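You operate a simulated robot arm through the tools that you are given. There is no shell and no other tool. Be economical: measure what you need, move in short steps, check, and stop when the job is done.

You run a simulated robot arm. Do the job below in one go: nothing can be reset, and whatever is moved stays where it is left.

TASK
Make section A safe, open holder 5 and shut the yellow flap.
Fine: STOP first, then gob away and lock pin in, all before the lever is touched; other holders stay shut.

It is judged by the outcome, as a careful person would: the job done as asked, and still so three seconds after it is handed in. It fails if anything else is knocked over, pushed out of place, dropped, spilled or broken.

THE ROBOT
A 7-joint arm with a fingered hand on a trunk, on a base that drives. Base frame: it is fixed to the floor where the robot stands at the start and does not move with it; the origin is under the middle of the robot, x ahead of it, y to its left, z up. Units: mm, rad, N and s.
Its first joint turns from -2.897 to 2.897 rad. Payload 4 kg.
The TCP is the grasp point between the finger pads, 30 mm short of the fingertips. In the tool frame z runs along the fingers and y along their closing line. The gripper opens to 104 mm. The gripper's body begins 35 mm behind the TCP. The gripper is a hand of 4 fingers: y runs from the thumb to the fingers, the wrist lies at [-15, -113, -190] in the tool frame, and closing takes about 1.5 s.
Orientation is that of the tool frame in the base frame, as a unit quaternion [w, x, y, z]. With the fingers straight down and the wrist toward the robot, the tool's x, y and z point along [0, 1, 0], [1, 0, 0] and [0, 0, -1] of the base frame.

THE INTERFACE
- The arm moves only by the tool nudge_tool. Its argument "plan" is a list that holds one entry, the list of rows, each a list of 6 numbers: the shift along the tool's x, y, z in mm, then the turn, a rotation vector about the tool's x, y, z in rad. In form: [[[dx, dy, dz, ax, ay, az], ...]]. A call has 1 to 20 rows; each row shifts and turns the commanded pose from where the row before left it, along the tool's axes as they then stand. "fingers" is the gripper command, from -1 (shut) to 1 (fully open), values between in proportion, set as the call begins (left out, the last holds). Rows are played at 5 a second. More than 50 mm and 0.15 rad between two rows, or a gripper value outside its range, and nothing of the call is played. A pose out of reach is approached as far as the arm can. The call stops where the force on the tool passes 50 N (or 10 N more than at its start, if that is more) or the arm is blocked; 0.2 s more then pass. Each finger travels about 153 mm/s and halts on what it meets, pressing with about 22 N; the grip force reading is that of the motor and also rises with nothing between the fingers. The clock runs only during rows and for 0.2 s after the last one: add rows that do not move to give the fingers time. It gives the time, the measured TCP pose, the force on the tool (base axes), the opening and the grip force at its end, in the units of the frame above (readings bear some noise), with the torque about the TCP (base axes, N m) and any sound that the robot's microphone picked up.
- Cameras (640 x 400 px; columns grow to the right, rows downward): "scene" is now at [324.2, 158, 1260.3]; the picture's right is [-0.44, -0.90, 0.00], its down [-0.23, 0.11, -0.97] and it looks along [0.87, -0.42, -0.25] (base axes); focal length 216 px, centre (320, 200). "wrist" rides on the gripper at [61, -92, -130] in the tool frame; the picture's right is [-0.81, 0.28, -0.52], its down [-0.53, -0.71, 0.46] and it looks along [-0.24, 0.64, 0.72] (tool axes); focal length 275 px, centre (320, 200). There is no depth. A picture from a camera that has moved, and an enlarged one, comes with that camera's place and axes in the base frame and with its lens.
- capture(camera): a new picture of that camera. It takes no simulated time.
- drive_base(legs): drives the robot by 1 to 6 legs, each [ahead, left, turn to the left] in mm, mm and rad, along the robot's own axes; the way and the turn of a leg run together, so that a leg with both is an arc; at most 1500 mm and 3.142 rad a leg. The arm and the cameras ride along, it lands a little off, and it stops where it bumps. It gives what a move gives.
- grasp_type(shape): the hand has 4 fingers and takes this shape, open, in about a second: jaw (thumb against the fingers, like two jaws); tri (thumb and two fingers); tip (a fingertip pinch); poke (one finger out to press); point (the index stretched); flat (the hand flat); cup (the hand cupped); fist (a fist). The gripper value then closes the fingers along that shape, each until it touches; the sizes above hold for jaw. It gives what a move gives, with no picture.
- turn_head(pan, tilt): turns the head with the scene camera to pan (to the left, within 2.496 rad either way) and tilt (down, from -0.506 to 1.204), counted from straight ahead of the robot. It gives what a move gives.
- close_up(camera, box): a new picture of the part [left, top, right, bottom] of that camera's present view, enlarged. It takes no simulated time.
- finish_job(): hands the job in; it is judged then, once.

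Work in short steps. Places have to be worked out from the pictures, the camera data and where the tool is seen: move nearer, look again, correct. Check each grasp and each placing, and mend what went wrong. You have 120 turns and 90 pictures in all, those below and enlarged ones among them. Open the gripper and draw the arm clear of the work before you hand the job in, unless the task says otherwise; then end with one line.

The tools are called after "Request:" as name(argument=value, ...) on one line, values as JSON. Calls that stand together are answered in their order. nudge_tool: Moves the arm, as the interface text tells. Its arguments: {"type":"object","properties":{"plan":{"type":"array"},"fingers":{"type":"number"}},"required":["plan"]} The other tools are called the same way: grasp_type (shape) gives the hand a shape; drive_base (legs) drives the base; turn_head (pan, tilt) turns the head that bears the scene camera; capture (camera) takes a picture; close_up (camera, box) takes an enlarged picture of a part of a camera's view; finish_job () hands the job in.

At the start:

```text
t: 0.0
tool_pos: [733.6, -65.6, 1324.1]
ee_rot: [0.0, 0.707, 0.707, 0.0]
ft_force: [0.1, 0.4, -0.3]
wrist_torque: [0.0, -0.01, 0.0]
grip_width: 103.8
gripper_force: 0.1
shape: jaw
robot x, y, heading: [-3.4, 1.1, -0.004]
head pan, tilt: [-0.454, 0.255]
```

scene: 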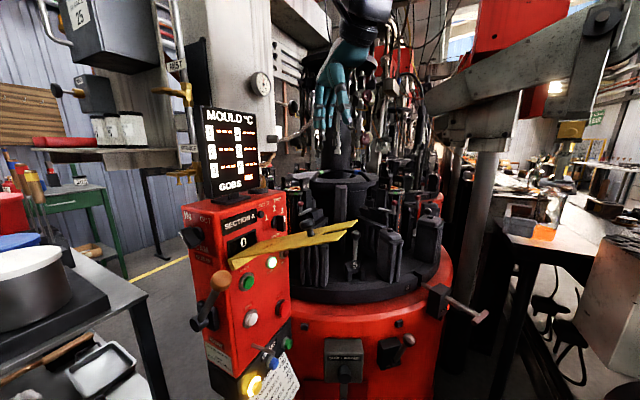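
wrist: 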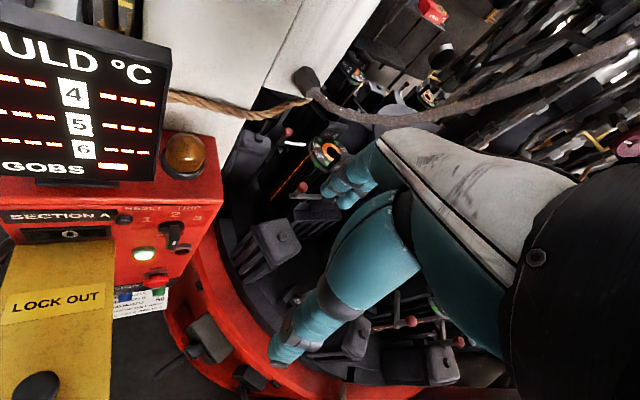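

The scene shows a glass-forming machine with a red control box, a yellow flap, and a rotary table with holders. I'll enlarge the views to read the controls first.

Request:
close_up(camera="scene", box=[170, 180, 330, 400])

Request:
close_up(camera="scene", box=[270, 150, 500, 390])

Request:
close_up(camera="wrist", box=[0, 0, 240, 400])

```text
1.82 times, centred on (250, 290) of scene
camera zoom: at [324.2, 158.0, 1260.3], right [-0.44, -0.9, 0.0], down [-0.23, 0.11, -0.97], along [0.87, -0.42, -0.25], focal length 392 px, centre (447, 36)
```

zoom: 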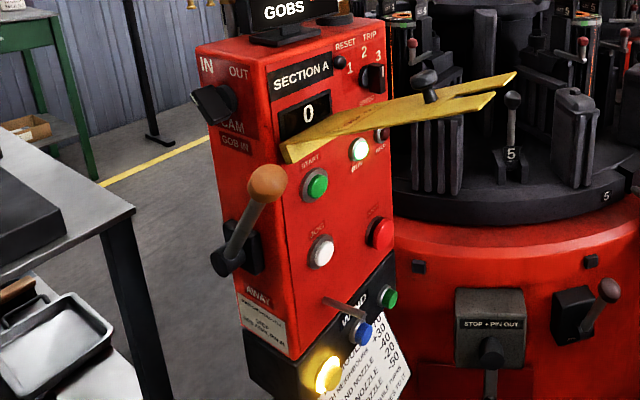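

```text
1.67 times, centred on (385, 270) of scene
camera zoom: at [324.2, 158.0, 1260.3], right [-0.44, -0.9, 0.0], down [-0.23, 0.11, -0.97], along [0.87, -0.42, -0.25], focal length 359 px, centre (212, 83)
```

zoom: 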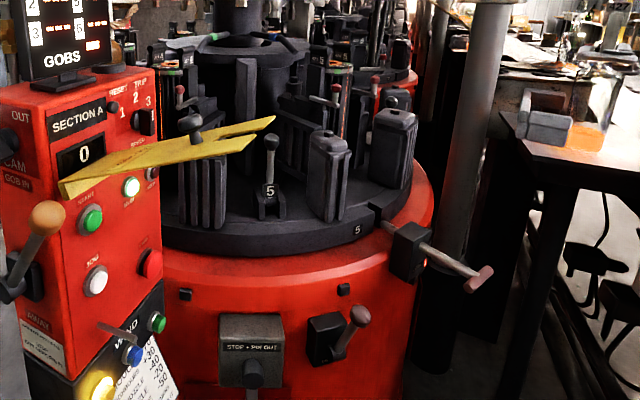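

```text
1.00 times, centred on (120, 200) of wrist (not enlarged: the box is as wide or as high as the picture)
camera zoom: at [642.6, -5.2, 1455.1], right [0.28, -0.81, 0.52], down [-0.71, -0.53, -0.46], along [0.64, -0.24, -0.72], focal length 275 px, centre (520, 200)
```

zoom: 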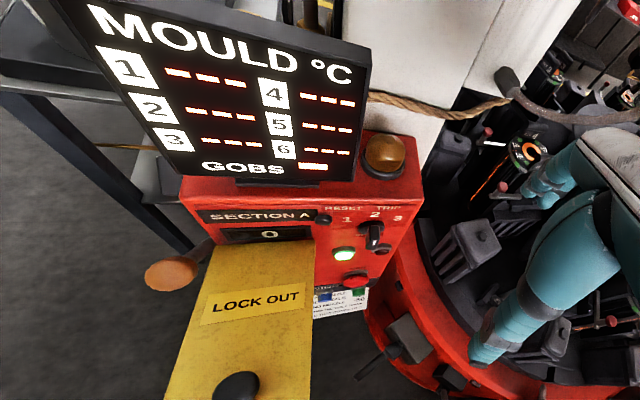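

The rays from the two cameras agree: display about (732,126,1077), lamp about (772,66,998), STOP about (784,39,851). The panel faces roughly (-0.83,-0.55). Next I'll look closer at the side lever, pin and holder 5.

Request:
close_up(camera="scene", box=[320, 320, 420, 400])

Request:
close_up(camera="scene", box=[340, 210, 500, 330])

Request:
close_up(camera="scene", box=[180, 200, 300, 290])

Request:
turn_head(pan=-0.45, tilt=0.75)

```text
5.00 times, centred on (370, 360) of scene
camera zoom: at [324.2, 158.0, 1260.3], right [-0.44, -0.9, 0.0], down [-0.23, 0.11, -0.97], along [0.87, -0.42, -0.25], focal length 1077 px, centre (70, -600)
```

zoom: 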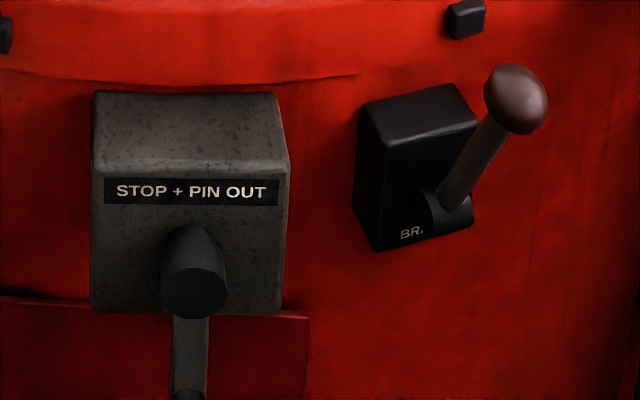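

```text
3.33 times, centred on (420, 270) of scene
camera zoom: at [324.2, 158.0, 1260.3], right [-0.44, -0.9, 0.0], down [-0.23, 0.11, -0.97], along [0.87, -0.42, -0.25], focal length 718 px, centre (-13, -33)
```

zoom: 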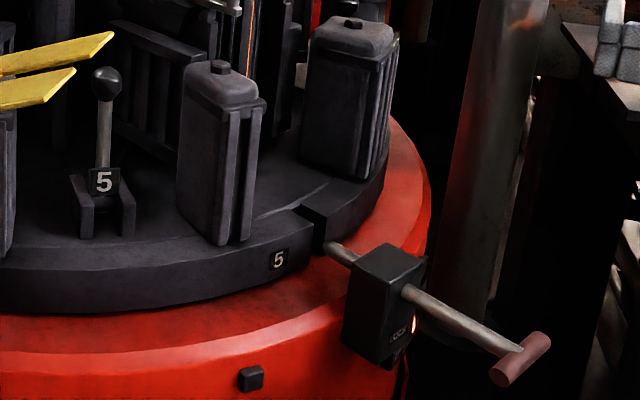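

```text
4.44 times, centred on (240, 245) of scene
camera zoom: at [324.2, 158.0, 1260.3], right [-0.44, -0.9, 0.0], down [-0.23, 0.11, -0.97], along [0.87, -0.42, -0.25], focal length 958 px, centre (676, 0)
```

zoom: 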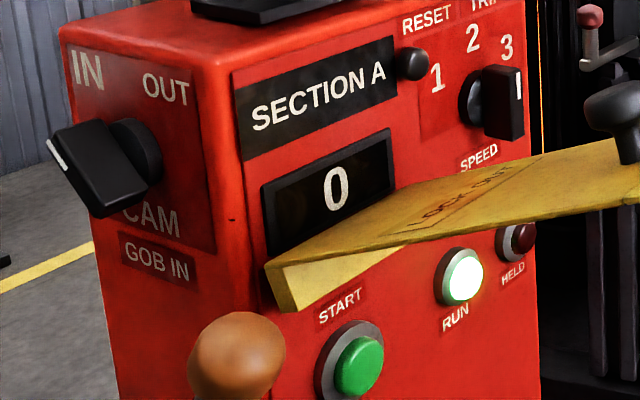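

```text
t: 0.9
tool_pos: [733.4, -67.2, 1323.0]
ee_rot: [0.001, 0.708, 0.707, 0.0]
ft_force: [0.3, 0.7, 0.3]
wrist_torque: [0.03, -0.01, 0.0]
grip_width: 103.4
gripper_force: 0.0
shape: jaw
robot x, y, heading: [-0.2, -3.2, 0.0]
head pan, tilt: [-0.45, 0.75]
```

The pin is the T-handle in the LOCK block on the right; its notch in the table rim is aligned. I'll capture the lowered view and the wrist view.

Request:
capture(camera="scene")

Request:
close_up(camera="scene", box=[170, 60, 330, 240])

```text
81 pictures are left
camera scene: at [315.0, 163.0, 1215.7], right [-0.44, -0.9, 0.0], down [-0.61, 0.3, -0.73], along [0.66, -0.32, -0.68], focal length 216 px, centre (320, 200)
```

scene: 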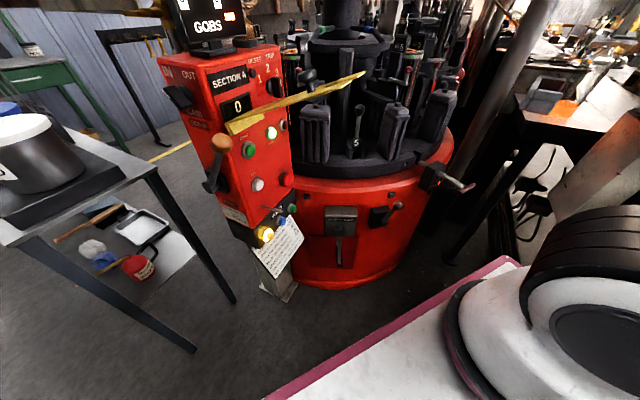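

```text
2.22 times, centred on (250, 150) of scene
camera zoom: at [315.0, 163.0, 1215.7], right [-0.44, -0.9, 0.0], down [-0.61, 0.3, -0.73], along [0.66, -0.32, -0.68], focal length 479 px, centre (476, 311)
```

zoom: 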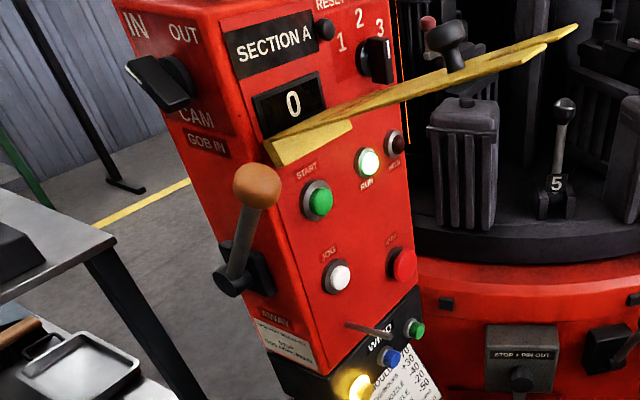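

The flap stands open above the panel and shuts downward. To get a parallax view of the table, lever 5 and pin, I move the hand right and back, then look.

Request:
nudge_tool(plan=[[[-40, -20, 0, 0, 0, 0], [-40, -20, 0, 0, 0, 0], [-40, -20, 0, 0, 0, 0], [-40, -20, 0, 0, 0, 0], [-40, -20, 0, 0, 0, 0], [0, 0, 0, 0, 0, 0]]])

Request:
capture(camera="wrist")

Request:
capture(camera="scene")

```text
t: 2.3
tool_pos: [633.2, -266.5, 1324.6]
ee_rot: [0.0, 0.707, 0.707, 0.0]
ft_force: [0.1, 0.1, 0.1]
wrist_torque: [-0.01, -0.01, -0.01]
grip_width: 103.7
gripper_force: 0.1
shape: jaw
robot x, y, heading: [0.7, -1.8, -0.003]
head pan, tilt: [-0.45, 0.75]
```

```text
79 pictures are left
camera wrist: at [541.9, -204.7, 1455.6], right [0.28, -0.81, 0.52], down [-0.71, -0.53, -0.46], along [0.64, -0.24, -0.72], focal length 275 px, centre (320, 200)
```

wrist: 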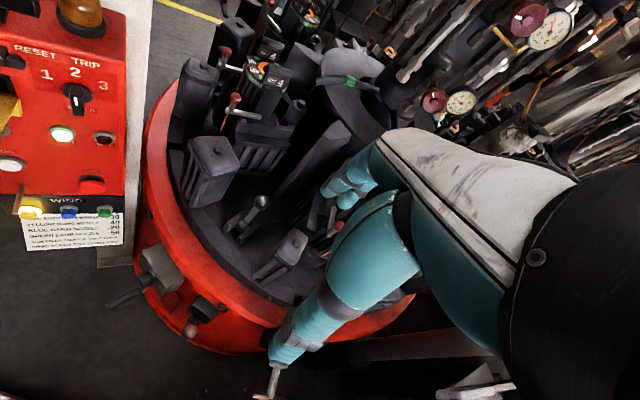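

```text
78 pictures are left
camera scene: at [314.9, 163.0, 1215.6], right [-0.44, -0.9, 0.0], down [-0.61, 0.3, -0.73], along [0.66, -0.32, -0.68], focal length 216 px, centre (320, 200)
```

scene: 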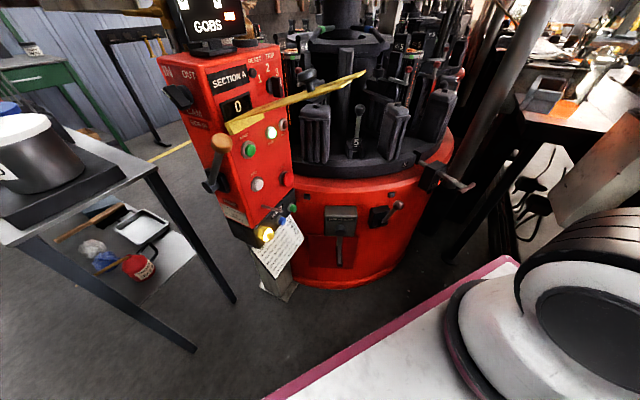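

Triangulation with the new view: STOP ≈ (781,40,854), JOG ≈ (728,126,902), lever-5 knob ≈ (884,-248,962), pin T-handle roughly (586,-487,750). I shape the hand for poking, then yaw and pitch it toward the panel.

Request:
grasp_type(shape="poke")

Request:
nudge_tool(plan=[[[0, 0, 0, 0, 0, -0.14], [0, 0, 0, 0, 0, -0.14], [0, 0, 0, 0, 0, -0.14], [0, 0, 0, 0, 0, -0.135], [0, 0, 0, -0.14, 0, 0], [0, 0, 0, -0.14, 0, 0], [0, 0, 0, -0.14, 0, 0], [0, 0, 0, -0.14, 0, 0], [0, 0, 0, -0.14, 0, 0], [0, 0, 0, -0.14, 0, 0], [0, 0, 0, 0, 0, 0]]])

Request:
capture(camera="wrist")

Request:
turn_head(pan=-0.45, tilt=0.3)

Request:
capture(camera="scene")

```text
t: 3.2
tool_pos: [633.6, -266.2, 1324.2]
ee_rot: [0.0, 0.707, 0.708, 0.0]
ft_force: [0.0, -0.6, 0.7]
wrist_torque: [-0.01, -0.05, 0.0]
grip_width: 0.0
gripper_force: 0.0
shape: poke
robot x, y, heading: [2.0, 1.4, -0.0]
head pan, tilt: [-0.45, 0.75]
```

```text
t: 5.6
tool_pos: [632.6, -265.2, 1324.0]
ee_rot: [0.198, 0.443, 0.798, 0.357]
ft_force: [-0.7, 0.6, 1.3]
wrist_torque: [-0.02, 0.01, -0.01]
grip_width: 0.3
gripper_force: 0.2
shape: poke
robot x, y, heading: [-1.1, 2.7, -0.001]
head pan, tilt: [-0.45, 0.75]
```

```text
77 pictures are left
camera wrist: at [467.3, -297.5, 1343.2], right [0.26, -0.8, 0.55], down [0.16, -0.52, -0.84], along [0.95, 0.3, 0.0], focal length 275 px, centre (320, 200)
```

wrist: 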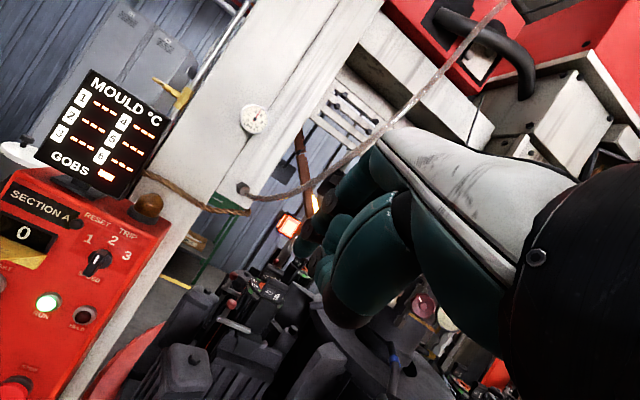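

```text
t: 6.5
tool_pos: [633.1, -266.7, 1323.1]
ee_rot: [0.198, 0.444, 0.798, 0.355]
ft_force: [-0.3, 0.1, 0.2]
wrist_torque: [0.02, 0.01, 0.01]
grip_width: 0.0
gripper_force: 0.0
shape: poke
robot x, y, heading: [-4.7, 0.9, 0.001]
head pan, tilt: [-0.45, 0.3]
```

```text
76 pictures are left
camera scene: at [324.4, 158.3, 1255.9], right [-0.44, -0.9, 0.0], down [-0.27, 0.13, -0.95], along [0.86, -0.42, -0.3], focal length 216 px, centre (320, 200)
```

scene: 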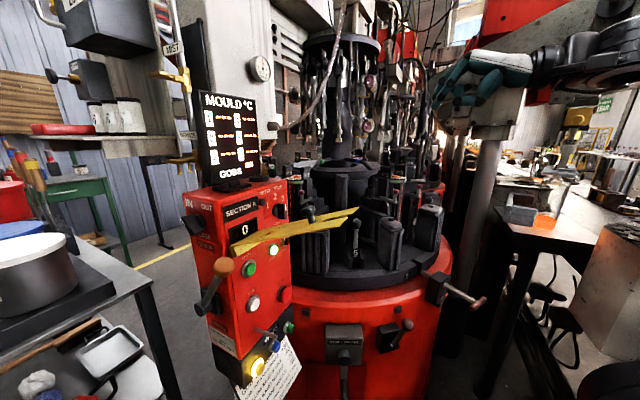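

I need the poking fingertip's position in the tool frame, so I enlarge both views of the hand.

Request:
close_up(camera="scene", box=[410, 30, 570, 130])

Request:
close_up(camera="wrist", box=[260, 120, 480, 340])

```text
4.00 times, centred on (490, 80) of scene
camera zoom: at [324.4, 158.3, 1255.9], right [-0.44, -0.9, 0.0], down [-0.27, 0.13, -0.95], along [0.86, -0.42, -0.3], focal length 862 px, centre (-360, 680)
```

zoom: 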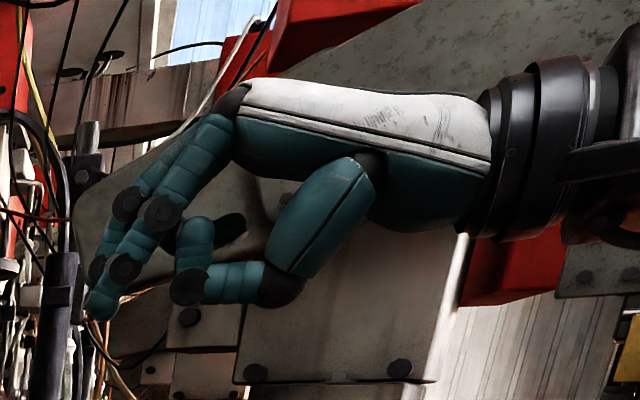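

```text
1.82 times, centred on (370, 230) of wrist
camera zoom: at [467.3, -297.6, 1343.5], right [0.26, -0.8, 0.55], down [0.16, -0.53, -0.84], along [0.95, 0.3, 0.0], focal length 500 px, centre (229, 146)
```

zoom: 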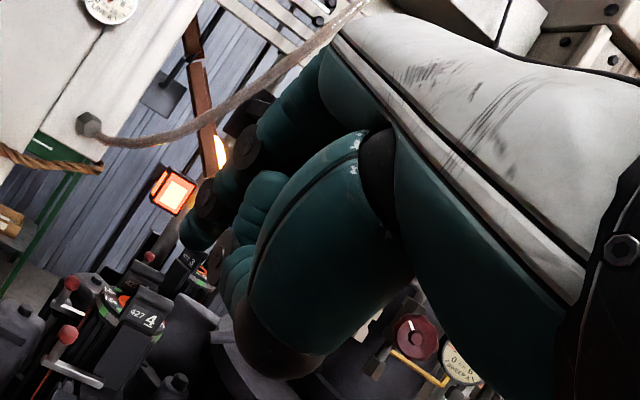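

The fingertip sits about 33 mm beyond the TCP along tool z. I flatten the pitch a bit more and descend clear of the flap.

Request:
nudge_tool(plan=[[[0, 0, 0, -0.14, 0, 0], [0, 0, 0, -0.14, 0, 0], [0, 0, 0, -0.14, 0, 0], [0, -43.7, 14, 0, 0, 0], [0, -43.7, 14, 0, 0, 0], [0, -43.7, 14, 0, 0, 0], [0, -43.7, 14, 0, 0, 0], [0, -43.7, 14, 0, 0, 0], [0, -43.7, 14, 0, 0, 0], [0, -43.7, 14, 0, 0, 0], [0, -43.7, 14, 0, 0, 0], [0, -43.7, 14, 0, 0, 0], [0, -43.7, 14, 0, 0, 0], [0, 0, 0, 0, 0, 0]]])

Request:
capture(camera="scene")

Request:
capture(camera="wrist")

```text
t: 9.5
tool_pos: [625.7, -294.2, 880.0]
ee_rot: [0.284, 0.392, 0.708, 0.515]
ft_force: [0.5, 0.1, 0.8]
wrist_torque: [0.0, 0.0, -0.03]
grip_width: 0.2
gripper_force: 0.1
shape: poke
out of reach, approached as far as the arm can: row 12, 13
robot x, y, heading: [-1.7, -0.3, 0.004]
head pan, tilt: [-0.45, 0.3]
```

```text
73 pictures are left
camera scene: at [324.4, 158.3, 1256.0], right [-0.44, -0.9, 0.0], down [-0.27, 0.13, -0.96], along [0.86, -0.42, -0.3], focal length 216 px, centre (320, 200)
```

scene: 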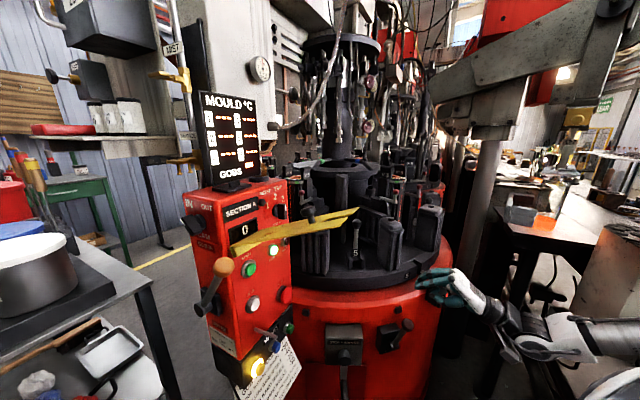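

```text
72 pictures are left
camera wrist: at [463.8, -323.1, 833.1], right [0.09, -0.9, 0.42], down [0.46, -0.34, -0.82], along [0.88, 0.26, 0.39], focal length 275 px, centre (320, 200)
```

wrist: 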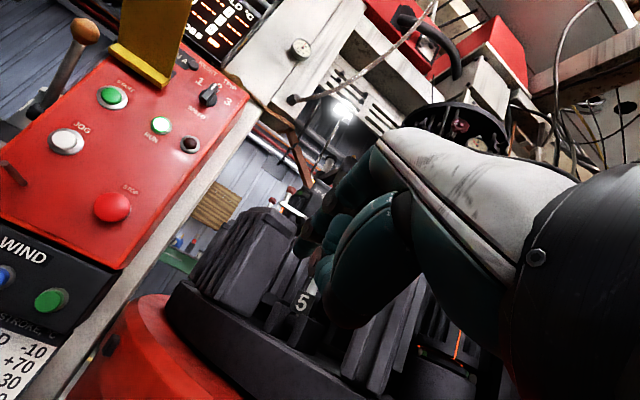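

The wrist ray confirms STOP at about (781,38,853). I now move the fingertip to about 100 mm in front of it.

Request:
nudge_tool(plan=[[[29, 5.5, 24.6, 0, 0, 0], [29, 5.5, 24.6, 0, 0, 0], [29, 5.5, 24.6, 0, 0, 0], [29, 5.5, 24.6, 0, 0, 0], [29, 5.5, 24.6, 0, 0, 0], [29, 5.5, 24.6, 0, 0, 0], [29, 5.5, 24.6, 0, 0, 0], [0, 0, 0, 0, 0, 0]]])

Request:
close_up(camera="scene", box=[190, 200, 350, 360])

Request:
capture(camera="wrist")

```text
t: 11.3
tool_pos: [589.3, -234.7, 965.1]
ee_rot: [0.284, 0.392, 0.708, 0.515]
ft_force: [0.2, -0.8, 0.1]
wrist_torque: [-0.01, 0.02, 0.0]
grip_width: 0.2
gripper_force: 0.0
shape: poke
out of reach, approached as far as the arm can: row 1, 2, 3, 4, 5, 6, 7
robot x, y, heading: [-1.1, -0.6, 0.001]
head pan, tilt: [-0.45, 0.3]
```

```text
2.50 times, centred on (270, 280) of scene
camera zoom: at [324.3, 158.3, 1256.0], right [-0.44, -0.9, 0.0], down [-0.27, 0.13, -0.96], along [0.86, -0.42, -0.3], focal length 539 px, centre (445, 0)
```

zoom: 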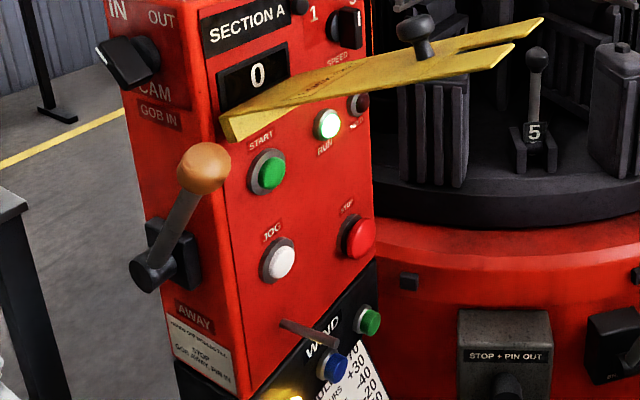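

```text
70 pictures are left
camera wrist: at [428.4, -264.6, 918.5], right [0.09, -0.9, 0.42], down [0.46, -0.34, -0.82], along [0.88, 0.27, 0.39], focal length 275 px, centre (320, 200)
```

wrist: 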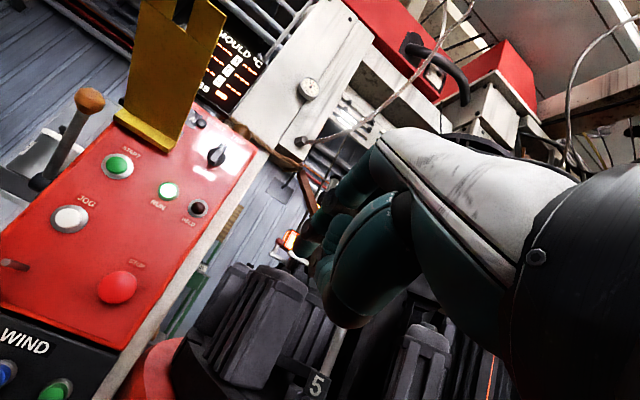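

The arm was too folded for that pose, so the base is too close. I back it off 250 mm.

Request:
drive_base(legs=[[-250, 0, 0]])

Request:
nudge_tool(plan=[[[0, 0, 0, 0, 0, 0]]])

```text
t: 13.2
tool_pos: [336.2, -236.2, 965.0]
ee_rot: [0.284, 0.392, 0.708, 0.514]
ft_force: [-0.6, -0.2, 0.4]
wrist_torque: [0.0, 0.01, 0.02]
grip_width: 0.0
gripper_force: 0.1
shape: poke
robot x, y, heading: [-254.1, -2.8, -0.001]
head pan, tilt: [-0.45, 0.3]
```

```text
t: 13.6
tool_pos: [337.0, -236.5, 965.4]
ee_rot: [0.285, 0.393, 0.707, 0.514]
ft_force: [-0.1, -0.5, 0.3]
wrist_torque: [0.01, -0.02, -0.01]
grip_width: 0.1
gripper_force: 0.2
shape: poke
robot x, y, heading: [-253.6, 0.3, -0.001]
head pan, tilt: [-0.45, 0.3]
```

The command followed the base. Now I go almost straight along the tool axis to the staging point in front of STOP.

Request:
nudge_tool(plan=[[[0, 2.6, 44.5, 0, 0, 0], [0, 2.6, 44.5, 0, 0, 0], [0, 2.6, 44.5, 0, 0, 0], [0, 2.6, 44.5, 0, 0, 0], [0, 2.6, 44.5, 0, 0, 0], [0, 2.6, 44.5, 0, 0, 0], [0, 2.6, 44.5, 0, 0, 0], [0, 2.6, 44.5, 0, 0, 0], [0, 2.6, 44.5, 0, 0, 0], [0, 0, 0, 0, 0, 0]]])

Request:
capture(camera="scene")

Request:
capture(camera="wrist")

```text
t: 15.8
tool_pos: [631.3, -263.8, 943.1]
ee_rot: [0.279, 0.388, 0.71, 0.516]
ft_force: [-0.6, -0.2, -0.3]
wrist_torque: [0.02, 0.0, 0.01]
grip_width: 0.0
gripper_force: 0.0
shape: poke
out of reach, approached as far as the arm can: row 1, 2, 3, 4, 5, 6, 7, 8, 9
robot x, y, heading: [-251.2, 2.1, -0.002]
head pan, tilt: [-0.45, 0.3]
```

```text
69 pictures are left
camera scene: at [72.2, 158.1, 1256.0], right [-0.44, -0.9, 0.0], down [-0.27, 0.13, -0.96], along [0.86, -0.42, -0.3], focal length 216 px, centre (320, 200)
```

scene: 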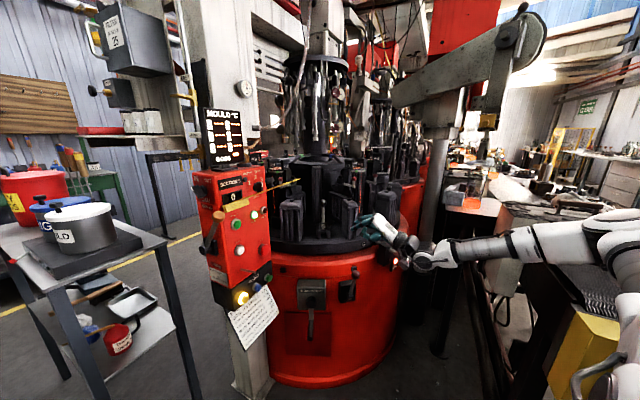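

```text
68 pictures are left
camera wrist: at [470.3, -294.6, 896.7], right [0.1, -0.9, 0.42], down [0.46, -0.33, -0.82], along [0.88, 0.27, 0.39], focal length 275 px, centre (320, 200)
```

wrist: 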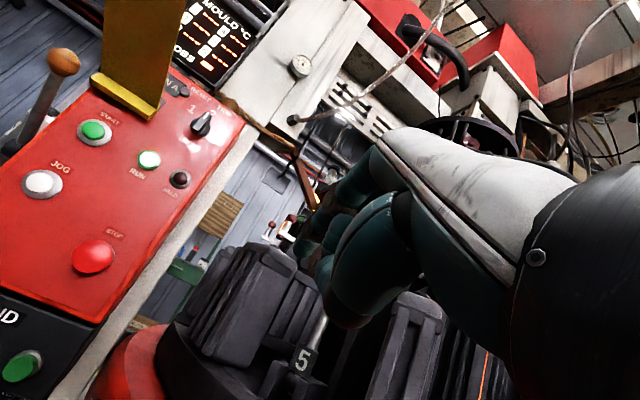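

The yawed pose is awkward for the wrist joints. Facing the panel squarely with the base should help, so I check the floor space to the right first.

Request:
turn_head(pan=-1.3, tilt=0.7)

Request:
capture(camera="scene")

Request:
turn_head(pan=0.0, tilt=0.9)

Request:
capture(camera="scene")

```text
t: 16.9
tool_pos: [630.6, -264.4, 941.2]
ee_rot: [0.279, 0.388, 0.71, 0.517]
ft_force: [-0.6, -0.8, 0.0]
wrist_torque: [0.0, -0.03, 0.01]
grip_width: 0.2
gripper_force: 0.1
shape: poke
robot x, y, heading: [-254.2, 2.2, 0.001]
head pan, tilt: [-1.3, 0.7]
```

```text
67 pictures are left
camera scene: at [10.9, 116.8, 1219.9], right [-0.96, -0.27, 0.0], down [-0.17, 0.62, -0.77], along [0.2, -0.74, -0.64], focal length 216 px, centre (320, 200)
```

scene: 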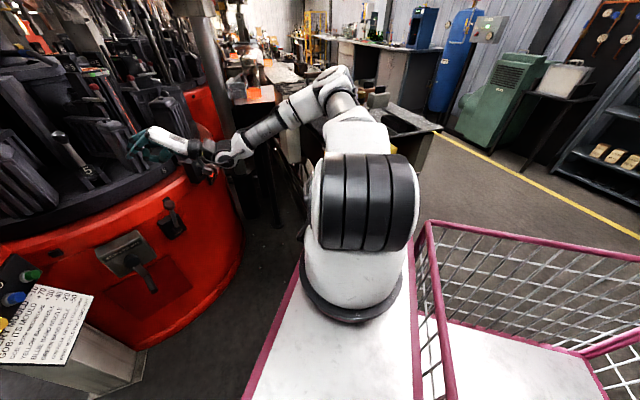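

```text
t: 18.4
tool_pos: [631.3, -263.2, 944.0]
ee_rot: [0.279, 0.389, 0.71, 0.516]
ft_force: [0.7, 0.7, -0.4]
wrist_torque: [-0.02, 0.0, -0.02]
grip_width: 0.2
gripper_force: 0.1
shape: poke
robot x, y, heading: [-255.0, 0.5, -0.002]
head pan, tilt: [0.0, 0.901]
```

```text
66 pictures are left
camera scene: at [63.7, 198.6, 1203.7], right [0.0, -1.0, 0.0], down [-0.78, 0.0, -0.62], along [0.62, 0.0, -0.78], focal length 216 px, centre (320, 200)
```

scene: 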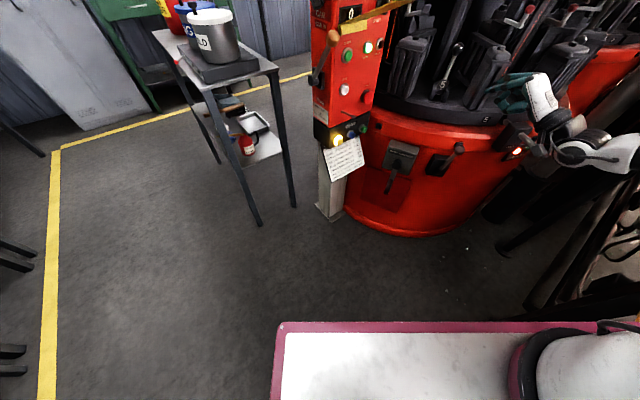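

The robot platform has free floor. I'll back up, slide right, and turn to face the panel with the hand clear of everything.

Request:
drive_base(legs=[[-200, 0, 0], [0, -450, 0], [0, 0, 0.45]])

Request:
turn_head(pan=-0.2, tilt=0.5)

Request:
capture(camera="scene")

```text
t: 21.6
tool_pos: [523.4, -447.0, 958.5]
ee_rot: [0.261, 0.343, 0.728, 0.533]
ft_force: [0.5, -0.3, 0.2]
wrist_torque: [0.01, -0.01, 0.02]
grip_width: 0.0
gripper_force: 0.1
shape: poke
robot x, y, heading: [-382.4, -275.1, 0.092]
head pan, tilt: [0.0, 0.901]
stopped in leg 2: the robot was blocked; the commanded pose is now the measured one
```

```text
t: 22.5
tool_pos: [524.6, -448.6, 958.1]
ee_rot: [0.262, 0.344, 0.728, 0.533]
ft_force: [0.0, 0.9, 0.0]
wrist_torque: [-0.01, -0.03, -0.02]
grip_width: 0.0
gripper_force: 0.1
shape: poke
robot x, y, heading: [-382.2, -279.0, 0.098]
head pan, tilt: [-0.201, 0.499]
```

```text
65 pictures are left
camera scene: at [-72.9, -64.8, 1237.5], right [-0.1, -0.99, 0.0], down [-0.48, 0.05, -0.88], along [0.87, -0.09, -0.48], focal length 216 px, centre (320, 200)
```

scene: 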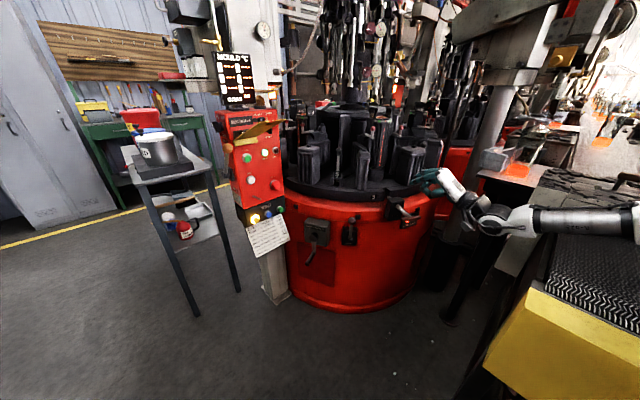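

The base bumped something on the right, probably the yellow conveyor. I move off it to the left and look at what it touched.

Request:
drive_base(legs=[[-20, 80, 0]])

Request:
turn_head(pan=-1.4, tilt=0.8)

Request:
capture(camera="scene")

```text
t: 23.5
tool_pos: [495.3, -371.8, 956.9]
ee_rot: [0.261, 0.344, 0.728, 0.533]
ft_force: [0.1, 0.2, -0.8]
wrist_torque: [0.0, 0.0, 0.01]
grip_width: 0.2
gripper_force: 0.0
shape: poke
robot x, y, heading: [-411.5, -200.7, 0.093]
head pan, tilt: [-0.201, 0.499]
```

```text
t: 24.9
tool_pos: [495.8, -370.5, 957.8]
ee_rot: [0.261, 0.343, 0.728, 0.533]
ft_force: [0.4, -0.7, 0.6]
wrist_torque: [-0.02, 0.01, 0.0]
grip_width: 0.2
gripper_force: 0.0
shape: poke
robot x, y, heading: [-409.6, -195.9, 0.093]
head pan, tilt: [-1.4, 0.799]
```

```text
64 pictures are left
camera scene: at [-169.5, -56.2, 1211.6], right [-0.96, -0.26, 0.0], down [-0.19, 0.69, -0.7], along [0.18, -0.67, -0.72], focal length 216 px, centre (320, 200)
```

scene: 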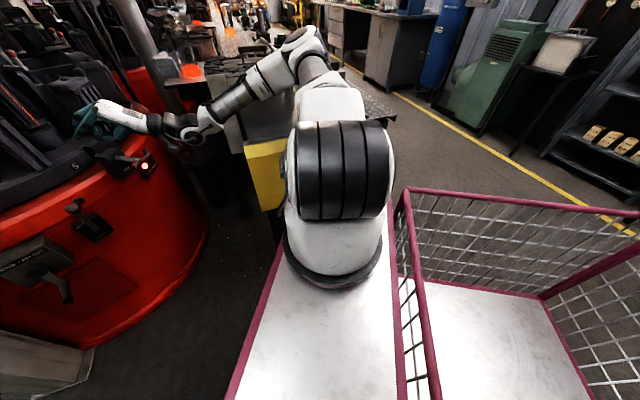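

The yellow conveyor edge runs roughly parallel to the panel normal, so there is room to turn while staying left of it. I turn in place by 0.4 rad; the hand passes well below the flap tip at about (589,-36,1141).

Request:
drive_base(legs=[[0, 0, 0.4]])

Request:
turn_head(pan=-0.2, tilt=0.5)

Request:
capture(camera="scene")

```text
t: 26.5
tool_pos: [490.6, -3.0, 956.9]
ee_rot: [0.15, 0.192, 0.782, 0.574]
ft_force: [0.1, -0.1, -0.8]
wrist_torque: [-0.01, -0.01, 0.02]
grip_width: 0.0
gripper_force: 0.2
shape: poke
robot x, y, heading: [-411.2, -196.5, 0.499]
head pan, tilt: [-1.4, 0.799]
```

```text
t: 27.9
tool_pos: [491.3, -2.8, 956.8]
ee_rot: [0.149, 0.191, 0.782, 0.575]
ft_force: [-0.5, 0.5, 0.3]
wrist_torque: [-0.02, 0.03, 0.01]
grip_width: 0.0
gripper_force: 0.1
shape: poke
robot x, y, heading: [-410.8, -197.9, 0.493]
head pan, tilt: [-0.201, 0.499]
```

```text
63 pictures are left
camera scene: at [-208.0, 116.6, 1237.6], right [0.29, -0.96, 0.0], down [-0.46, -0.14, -0.88], along [0.84, 0.26, -0.48], focal length 216 px, centre (320, 200)
```

scene: 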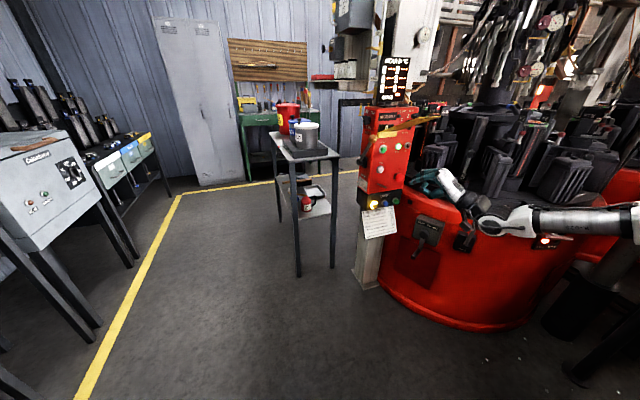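

Now I unyaw the hand to point along the panel normal, away from the machine.

Request:
nudge_tool(plan=[[[0, 0, -15, 0, -0.117, 0.0375], [0, 0, -15, 0, -0.117, 0.0375], [0, 0, -15, 0, -0.117, 0.0375], [0, 0, -15, 0, -0.117, 0.0375], [0, 0, 0, 0, 0, 0]]])

Request:
drive_base(legs=[[0, -200, 0]])

```text
t: 29.1
tool_pos: [532.8, -92.8, 984.6]
ee_rot: [0.196, 0.269, 0.762, 0.555]
ft_force: [0.2, 0.4, 0.3]
wrist_torque: [-0.01, -0.03, 0.03]
grip_width: 0.0
gripper_force: 0.1
shape: poke
out of reach, approached as far as the arm can: row 1, 2, 3, 4
robot x, y, heading: [-407.5, -195.1, 0.497]
head pan, tilt: [-0.201, 0.499]
```

```text
t: 30.7
tool_pos: [627.1, -266.2, 983.7]
ee_rot: [0.196, 0.268, 0.762, 0.556]
ft_force: [0.0, -0.3, -0.1]
wrist_torque: [-0.01, 0.0, 0.0]
grip_width: 0.0
gripper_force: 0.1
shape: poke
robot x, y, heading: [-317.5, -370.8, 0.496]
head pan, tilt: [-0.201, 0.499]
```

The arm is near a joint limit in this configuration. I pitch the fingers downward again while rising, back toward a comfortable posture.

Request:
nudge_tool(plan=[[[0, 30, -25, 0.14, 0, 0], [0, 30, -25, 0.14, 0, 0], [0, 30, -25, 0.14, 0, 0], [0, 30, -25, 0.14, 0, 0], [0, 20, -30, 0.14, 0, 0], [0, 10, -30, 0.14, 0, 0], [0, 0, -30, 0.14, 0, 0], [0, 0, -30, 0.14, 0, 0], [0, 0, 0, 0.14, 0, 0], [0, 0, 0, 0, 0, 0]]])

Request:
capture(camera="scene")

```text
t: 32.9
tool_pos: [587.4, -313.7, 1258.7]
ee_rot: [0.001, 0.332, 0.943, 0.0]
ft_force: [-0.3, -0.1, 0.2]
wrist_torque: [0.0, 0.02, 0.0]
grip_width: 0.0
gripper_force: 0.0
shape: poke
robot x, y, heading: [-319.1, -372.0, 0.498]
head pan, tilt: [-0.201, 0.499]
```

```text
62 pictures are left
camera scene: at [-113.2, -57.9, 1237.6], right [0.29, -0.96, 0.0], down [-0.46, -0.14, -0.88], along [0.84, 0.26, -0.48], focal length 216 px, centre (320, 200)
```

scene: 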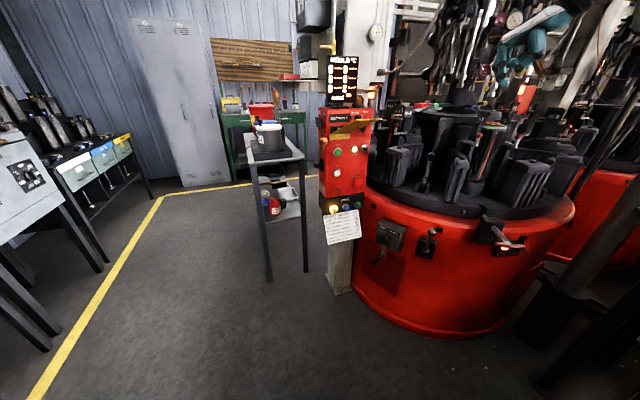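

Vertical pose is reachable again. I yaw to match the panel and move toward the robot's left, out in front of it.

Request:
nudge_tool(plan=[[[0, 0, 0, 0, 0, 0.113], [0, 0, 0, 0, 0, 0.113], [0, 0, 0, 0, 0, 0.113], [39, -8, 0, 0, 0, 0], [39, -8, 0, 0, 0, 0], [39, -8, 0, 0, 0, 0], [39, -8, 0, 0, 0, 0], [39, -8, 0, 0, 0, 0], [39, -8, 0, 0, 0, 0], [0, 0, 0, 0, 0, 0]]])

```text
t: 35.1
tool_pos: [423.2, -138.7, 1258.7]
ee_rot: [0.0, 0.486, 0.874, 0.001]
ft_force: [-0.3, -0.4, -0.1]
wrist_torque: [-0.02, -0.03, 0.02]
grip_width: 0.0
gripper_force: 0.1
shape: poke
robot x, y, heading: [-321.6, -370.3, 0.499]
head pan, tilt: [-0.201, 0.499]
```

Now I descend in front of the panel with the fingers vertical.

Request:
nudge_tool(plan=[[[0, 0, 44.9, 0, 0, 0], [0, 0, 44.9, 0, 0, 0], [0, 0, 44.9, 0, 0, 0], [0, 0, 44.9, 0, 0, 0], [0, 0, 44.9, 0, 0, 0], [0, 0, 44.9, 0, 0, 0], [0, 0, 44.9, 0, 0, 0], [0, 0, 44.9, 0, 0, 0], [0, 0, 0, 0, 0, 0]]])

Request:
nudge_tool(plan=[[[0, 25, 0, -0.14, 0, 0], [0, 24.8, 3.5, -0.14, 0, 0], [0, 24, 6.9, -0.14, 0, 0], [0, 22.8, 10.2, -0.14, 0, 0], [0, 21.2, 13.3, -0.14, 0, 0], [0, 19.1, 16.1, -0.14, 0, 0], [0, 0, 0, 0, 0, 0]]])

```text
t: 37.1
tool_pos: [424.8, -141.0, 898.5]
ee_rot: [0.001, 0.487, 0.873, 0.001]
ft_force: [-0.4, -0.6, 0.6]
wrist_torque: [0.02, -0.02, 0.02]
grip_width: 0.3
gripper_force: 0.0
shape: poke
robot x, y, heading: [-319.7, -371.5, 0.5]
head pan, tilt: [-0.201, 0.499]
```

```text
t: 38.7
tool_pos: [520.9, -80.0, 899.4]
ee_rot: [0.152, 0.462, 0.83, 0.273]
ft_force: [-0.2, -0.2, -1.0]
wrist_torque: [0.02, 0.03, -0.01]
grip_width: 0.0
gripper_force: 0.0
shape: poke
out of reach, approached as far as the arm can: row 5, 6
robot x, y, heading: [-318.4, -367.4, 0.5]
head pan, tilt: [-0.201, 0.499]
```

Pitch stops near 0.63 rad here, which is still fine for pressing because the fingertip leads the knuckles. I advance to about 60 mm in front of STOP.

Request:
nudge_tool(plan=[[[-5.8, 25.5, 22.7, 0, 0, 0], [-5.8, 25.5, 22.7, 0, 0, 0], [-5.8, 25.5, 22.7, 0, 0, 0], [-5.8, 25.5, 22.7, 0, 0, 0], [-5.8, 25.5, 22.7, 0, 0, 0], [-5.8, 25.5, 22.7, 0, 0, 0], [0, 0, 0, 0, 0, 0]]])

Request:
turn_head(pan=-0.2, tilt=0.4)

Request:
close_up(camera="scene", box=[270, 80, 430, 260])

Request:
capture(camera="wrist")

```text
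t: 40.3
tool_pos: [714.8, 0.0, 879.4]
ee_rot: [0.151, 0.463, 0.83, 0.271]
ft_force: [0.3, -0.2, 0.3]
wrist_torque: [0.02, 0.03, 0.0]
grip_width: 0.0
gripper_force: 0.1
shape: poke
robot x, y, heading: [-314.1, -371.7, 0.494]
head pan, tilt: [-0.201, 0.499]
```

```text
t: 41.0
tool_pos: [714.5, -1.8, 879.0]
ee_rot: [0.151, 0.462, 0.831, 0.272]
ft_force: [0.0, 0.4, -0.2]
wrist_torque: [0.02, 0.01, -0.02]
grip_width: 0.0
gripper_force: 0.1
shape: poke
robot x, y, heading: [-313.4, -373.1, 0.495]
head pan, tilt: [-0.201, 0.4]
```

```text
2.22 times, centred on (350, 170) of scene
camera zoom: at [-111.6, -57.3, 1246.6], right [0.29, -0.96, 0.0], down [-0.37, -0.11, -0.92], along [0.88, 0.27, -0.39], focal length 479 px, centre (253, 267)
```

zoom: 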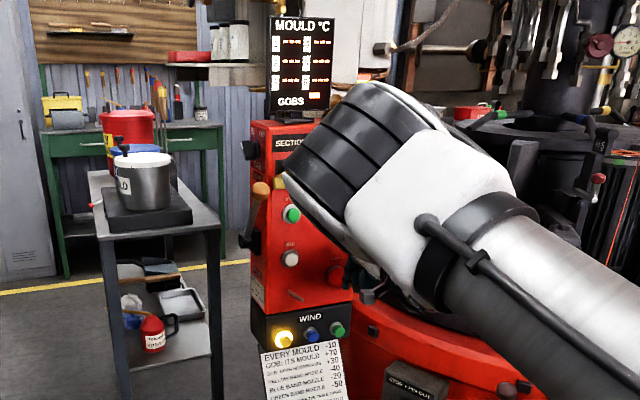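

```text
60 pictures are left
camera wrist: at [554.0, -28.8, 931.1], right [0.35, -0.73, 0.58], down [0.02, -0.61, -0.79], along [0.93, 0.29, -0.2], focal length 275 px, centre (320, 200)
```

wrist: 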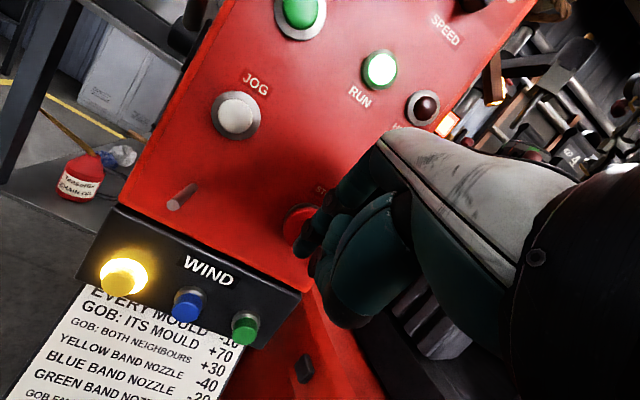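

The finger points at STOP. I advance along the normal, slowing near contact.

Request:
nudge_tool(plan=[[[0, 12, 8.9, 0, 0, 0], [0, 12, 8.9, 0, 0, 0], [0, 8, 5.9, 0, 0, 0], [0, 4, 3, 0, 0, 0], [0, 0, 0, 0, 0, 0]]])

Request:
close_up(camera="wrist", box=[220, 100, 420, 300])

```text
t: 42.2
tool_pos: [751.4, 21.5, 878.8]
ee_rot: [0.15, 0.462, 0.831, 0.271]
ft_force: [-0.5, 0.9, 0.6]
wrist_torque: [-0.03, -0.03, 0.04]
grip_width: 0.0
gripper_force: 0.2
shape: poke
robot x, y, heading: [-314.9, -369.6, 0.498]
head pan, tilt: [-0.201, 0.4]
```

```text
2.00 times, centred on (320, 200) of wrist
camera zoom: at [591.4, -5.8, 931.4], right [0.36, -0.73, 0.58], down [0.02, -0.61, -0.79], along [0.93, 0.29, -0.2], focal length 551 px, centre (320, 200)
```

zoom: 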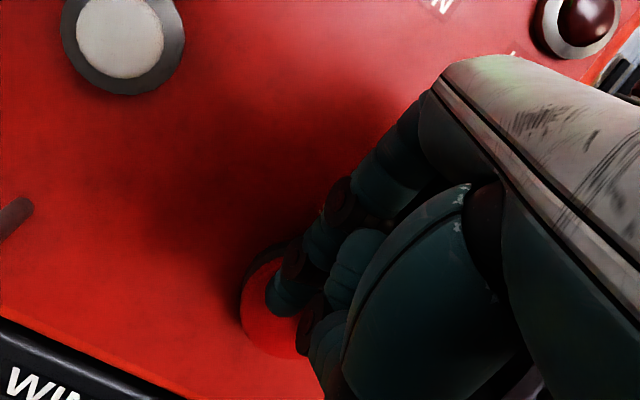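

The fingertip is over the red mushroom. I press slowly.

Request:
nudge_tool(plan=[[[0, 4, 3, 0, 0, 0], [0, 3.2, 2.4, 0, 0, 0], [0, 3.2, 2.4, 0, 0, 0], [0, 3.2, 2.4, 0, 0, 0], [0, 3.2, 2.4, 0, 0, 0], [0, 0, 0, 0, 0, 0]]])

Request:
capture(camera="wrist")

```text
t: 43.7
tool_pos: [766.3, 31.6, 880.9]
ee_rot: [0.151, 0.463, 0.83, 0.272]
ft_force: [-38.6, -14.5, 11.5]
wrist_torque: [-0.11, 0.34, 0.01]
grip_width: 0.0
gripper_force: 0.2
shape: poke
robot x, y, heading: [-319.2, -374.7, 0.499]
head pan, tilt: [-0.201, 0.4]
heard: click
stopped in row 6: the force on the tool passed its limit at 50 N (the readings are from after the stop); the commanded pose is now the measured one
```

```text
58 pictures are left
camera wrist: at [606.5, 3.6, 932.4], right [0.35, -0.73, 0.58], down [0.02, -0.61, -0.79], along [0.93, 0.29, -0.2], focal length 275 px, centre (320, 200)
```

wrist: 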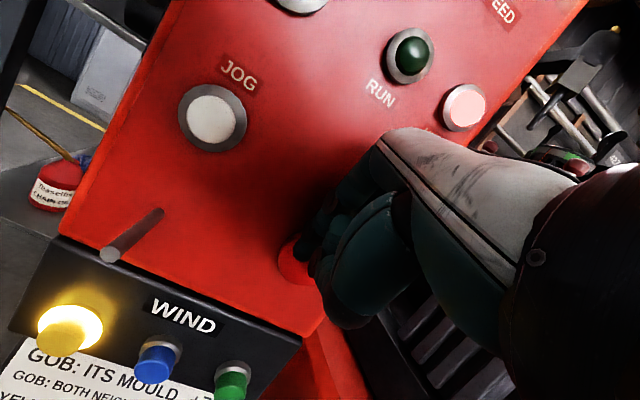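

Click heard; RUN is dark and HELD is lit, so STOP is done. I retract along the normal, then rise clear of the flap.

Request:
nudge_tool(plan=[[[0, -32.2, -23.7, 0, 0, 0], [0, -32.2, -23.7, 0, 0, 0], [0, -32.2, -23.7, 0, 0, 0], [0, -32.2, -23.7, 0, 0, 0], [0, -32.2, -23.7, 0, 0, 0], [0, -32.2, -23.7, 0, 0, 0], [0, -32.2, -23.7, 0, 0, 0], [0, -32.2, -23.7, 0, 0, 0], [0, 0, 0, 0.14, 0, 0], [0, 24.4, -33.1, 0, 0, 0], [0, 24.4, -33.1, 0, 0, 0], [0, 24.4, -33.1, 0, 0, 0], [0, 24.4, -33.1, 0, 0, 0], [0, 24.4, -33.1, 0, 0, 0], [0, 24.4, -33.1, 0, 0, 0], [0, 24.4, -33.1, 0, 0, 0], [0, 24.4, -33.1, 0, 0, 0], [0, 24.4, -33.1, 0, 0, 0], [0, 0, 0, 0, 0, 0]]])

Request:
close_up(camera="scene", box=[270, 90, 400, 250])

Request:
capture(camera="wrist")

```text
t: 47.7
tool_pos: [542.5, -107.9, 1246.1]
ee_rot: [0.119, 0.472, 0.847, 0.212]
ft_force: [0.0, 1.1, 0.2]
wrist_torque: [0.0, -0.02, 0.0]
grip_width: 0.1
gripper_force: 0.1
shape: poke
robot x, y, heading: [-321.6, -369.4, 0.499]
head pan, tilt: [-0.201, 0.4]
```

```text
2.50 times, centred on (335, 170) of scene
camera zoom: at [-112.1, -57.5, 1246.7], right [0.29, -0.96, 0.0], down [-0.37, -0.11, -0.92], along [0.88, 0.27, -0.39], focal length 539 px, centre (282, 275)
```

zoom: 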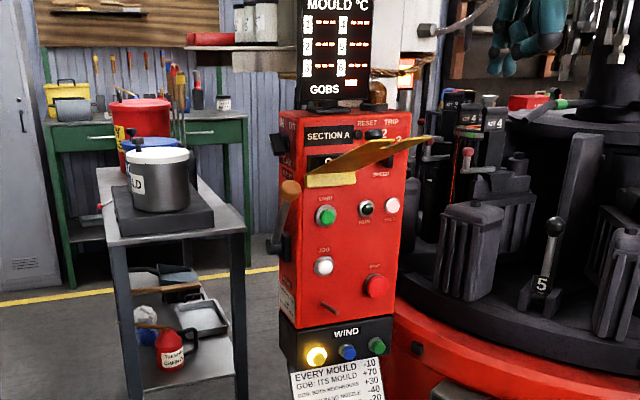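

```text
56 pictures are left
camera wrist: at [389.7, -131.3, 1319.1], right [0.42, -0.69, 0.59], down [-0.07, -0.67, -0.74], along [0.9, 0.27, -0.34], focal length 275 px, centre (320, 200)
```

wrist: 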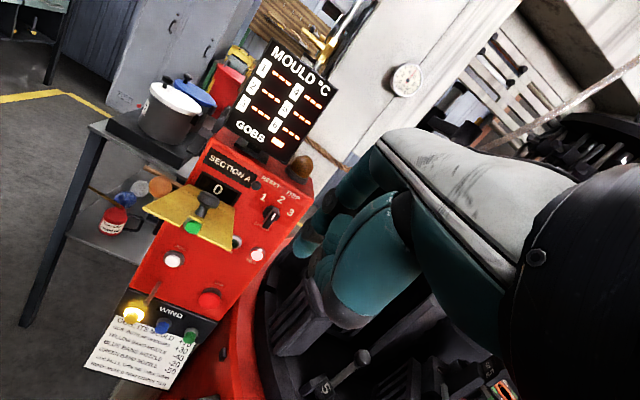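

The flap spans from a hinge at about (742,110,1045) out to prongs near z 1145. Closing it first clears the space, and only STOP has to come before it. I move the fingertip above the right prong.

Request:
nudge_tool(plan=[[[19, 28.8, 15.4, 0, 0, 0], [19, 28.8, 15.4, 0, 0, 0], [19, 28.8, 15.4, 0, 0, 0], [0, 0, 0, 0, 0, 0]]])

Request:
close_up(camera="scene", box=[290, 60, 450, 200])

Request:
capture(camera="wrist")

```text
t: 48.7
tool_pos: [595.0, -8.1, 1245.8]
ee_rot: [0.118, 0.473, 0.847, 0.212]
ft_force: [-0.5, -0.4, 0.1]
wrist_torque: [0.03, 0.01, 0.01]
grip_width: 0.0
gripper_force: 0.1
shape: poke
robot x, y, heading: [-316.5, -373.8, 0.497]
head pan, tilt: [-0.201, 0.4]
```

```text
2.86 times, centred on (370, 130) of scene
camera zoom: at [-112.2, -57.6, 1246.7], right [0.29, -0.96, 0.0], down [-0.37, -0.11, -0.92], along [0.88, 0.27, -0.39], focal length 616 px, centre (177, 400)
```

zoom: 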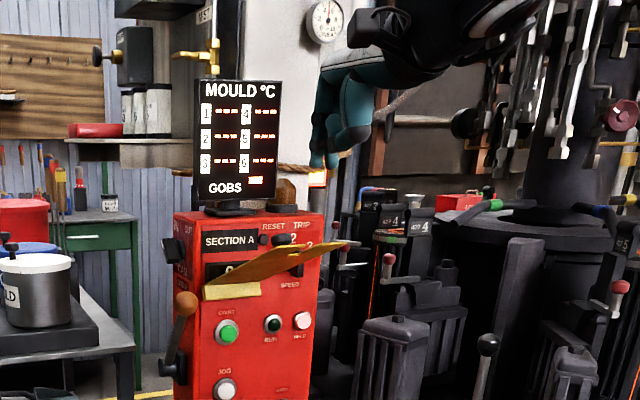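

```text
54 pictures are left
camera wrist: at [443.0, -31.1, 1318.7], right [0.42, -0.69, 0.59], down [-0.07, -0.67, -0.74], along [0.9, 0.27, -0.34], focal length 275 px, centre (320, 200)
```

wrist: 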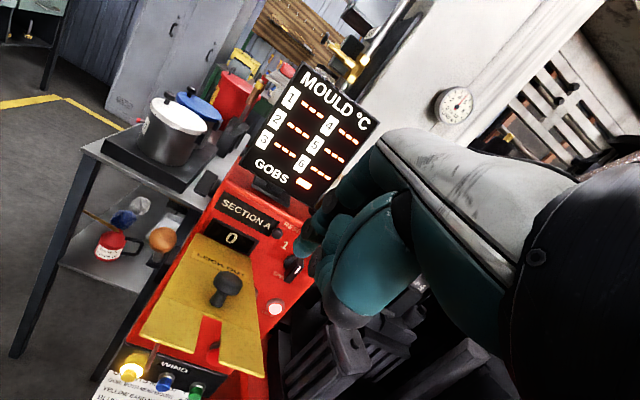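

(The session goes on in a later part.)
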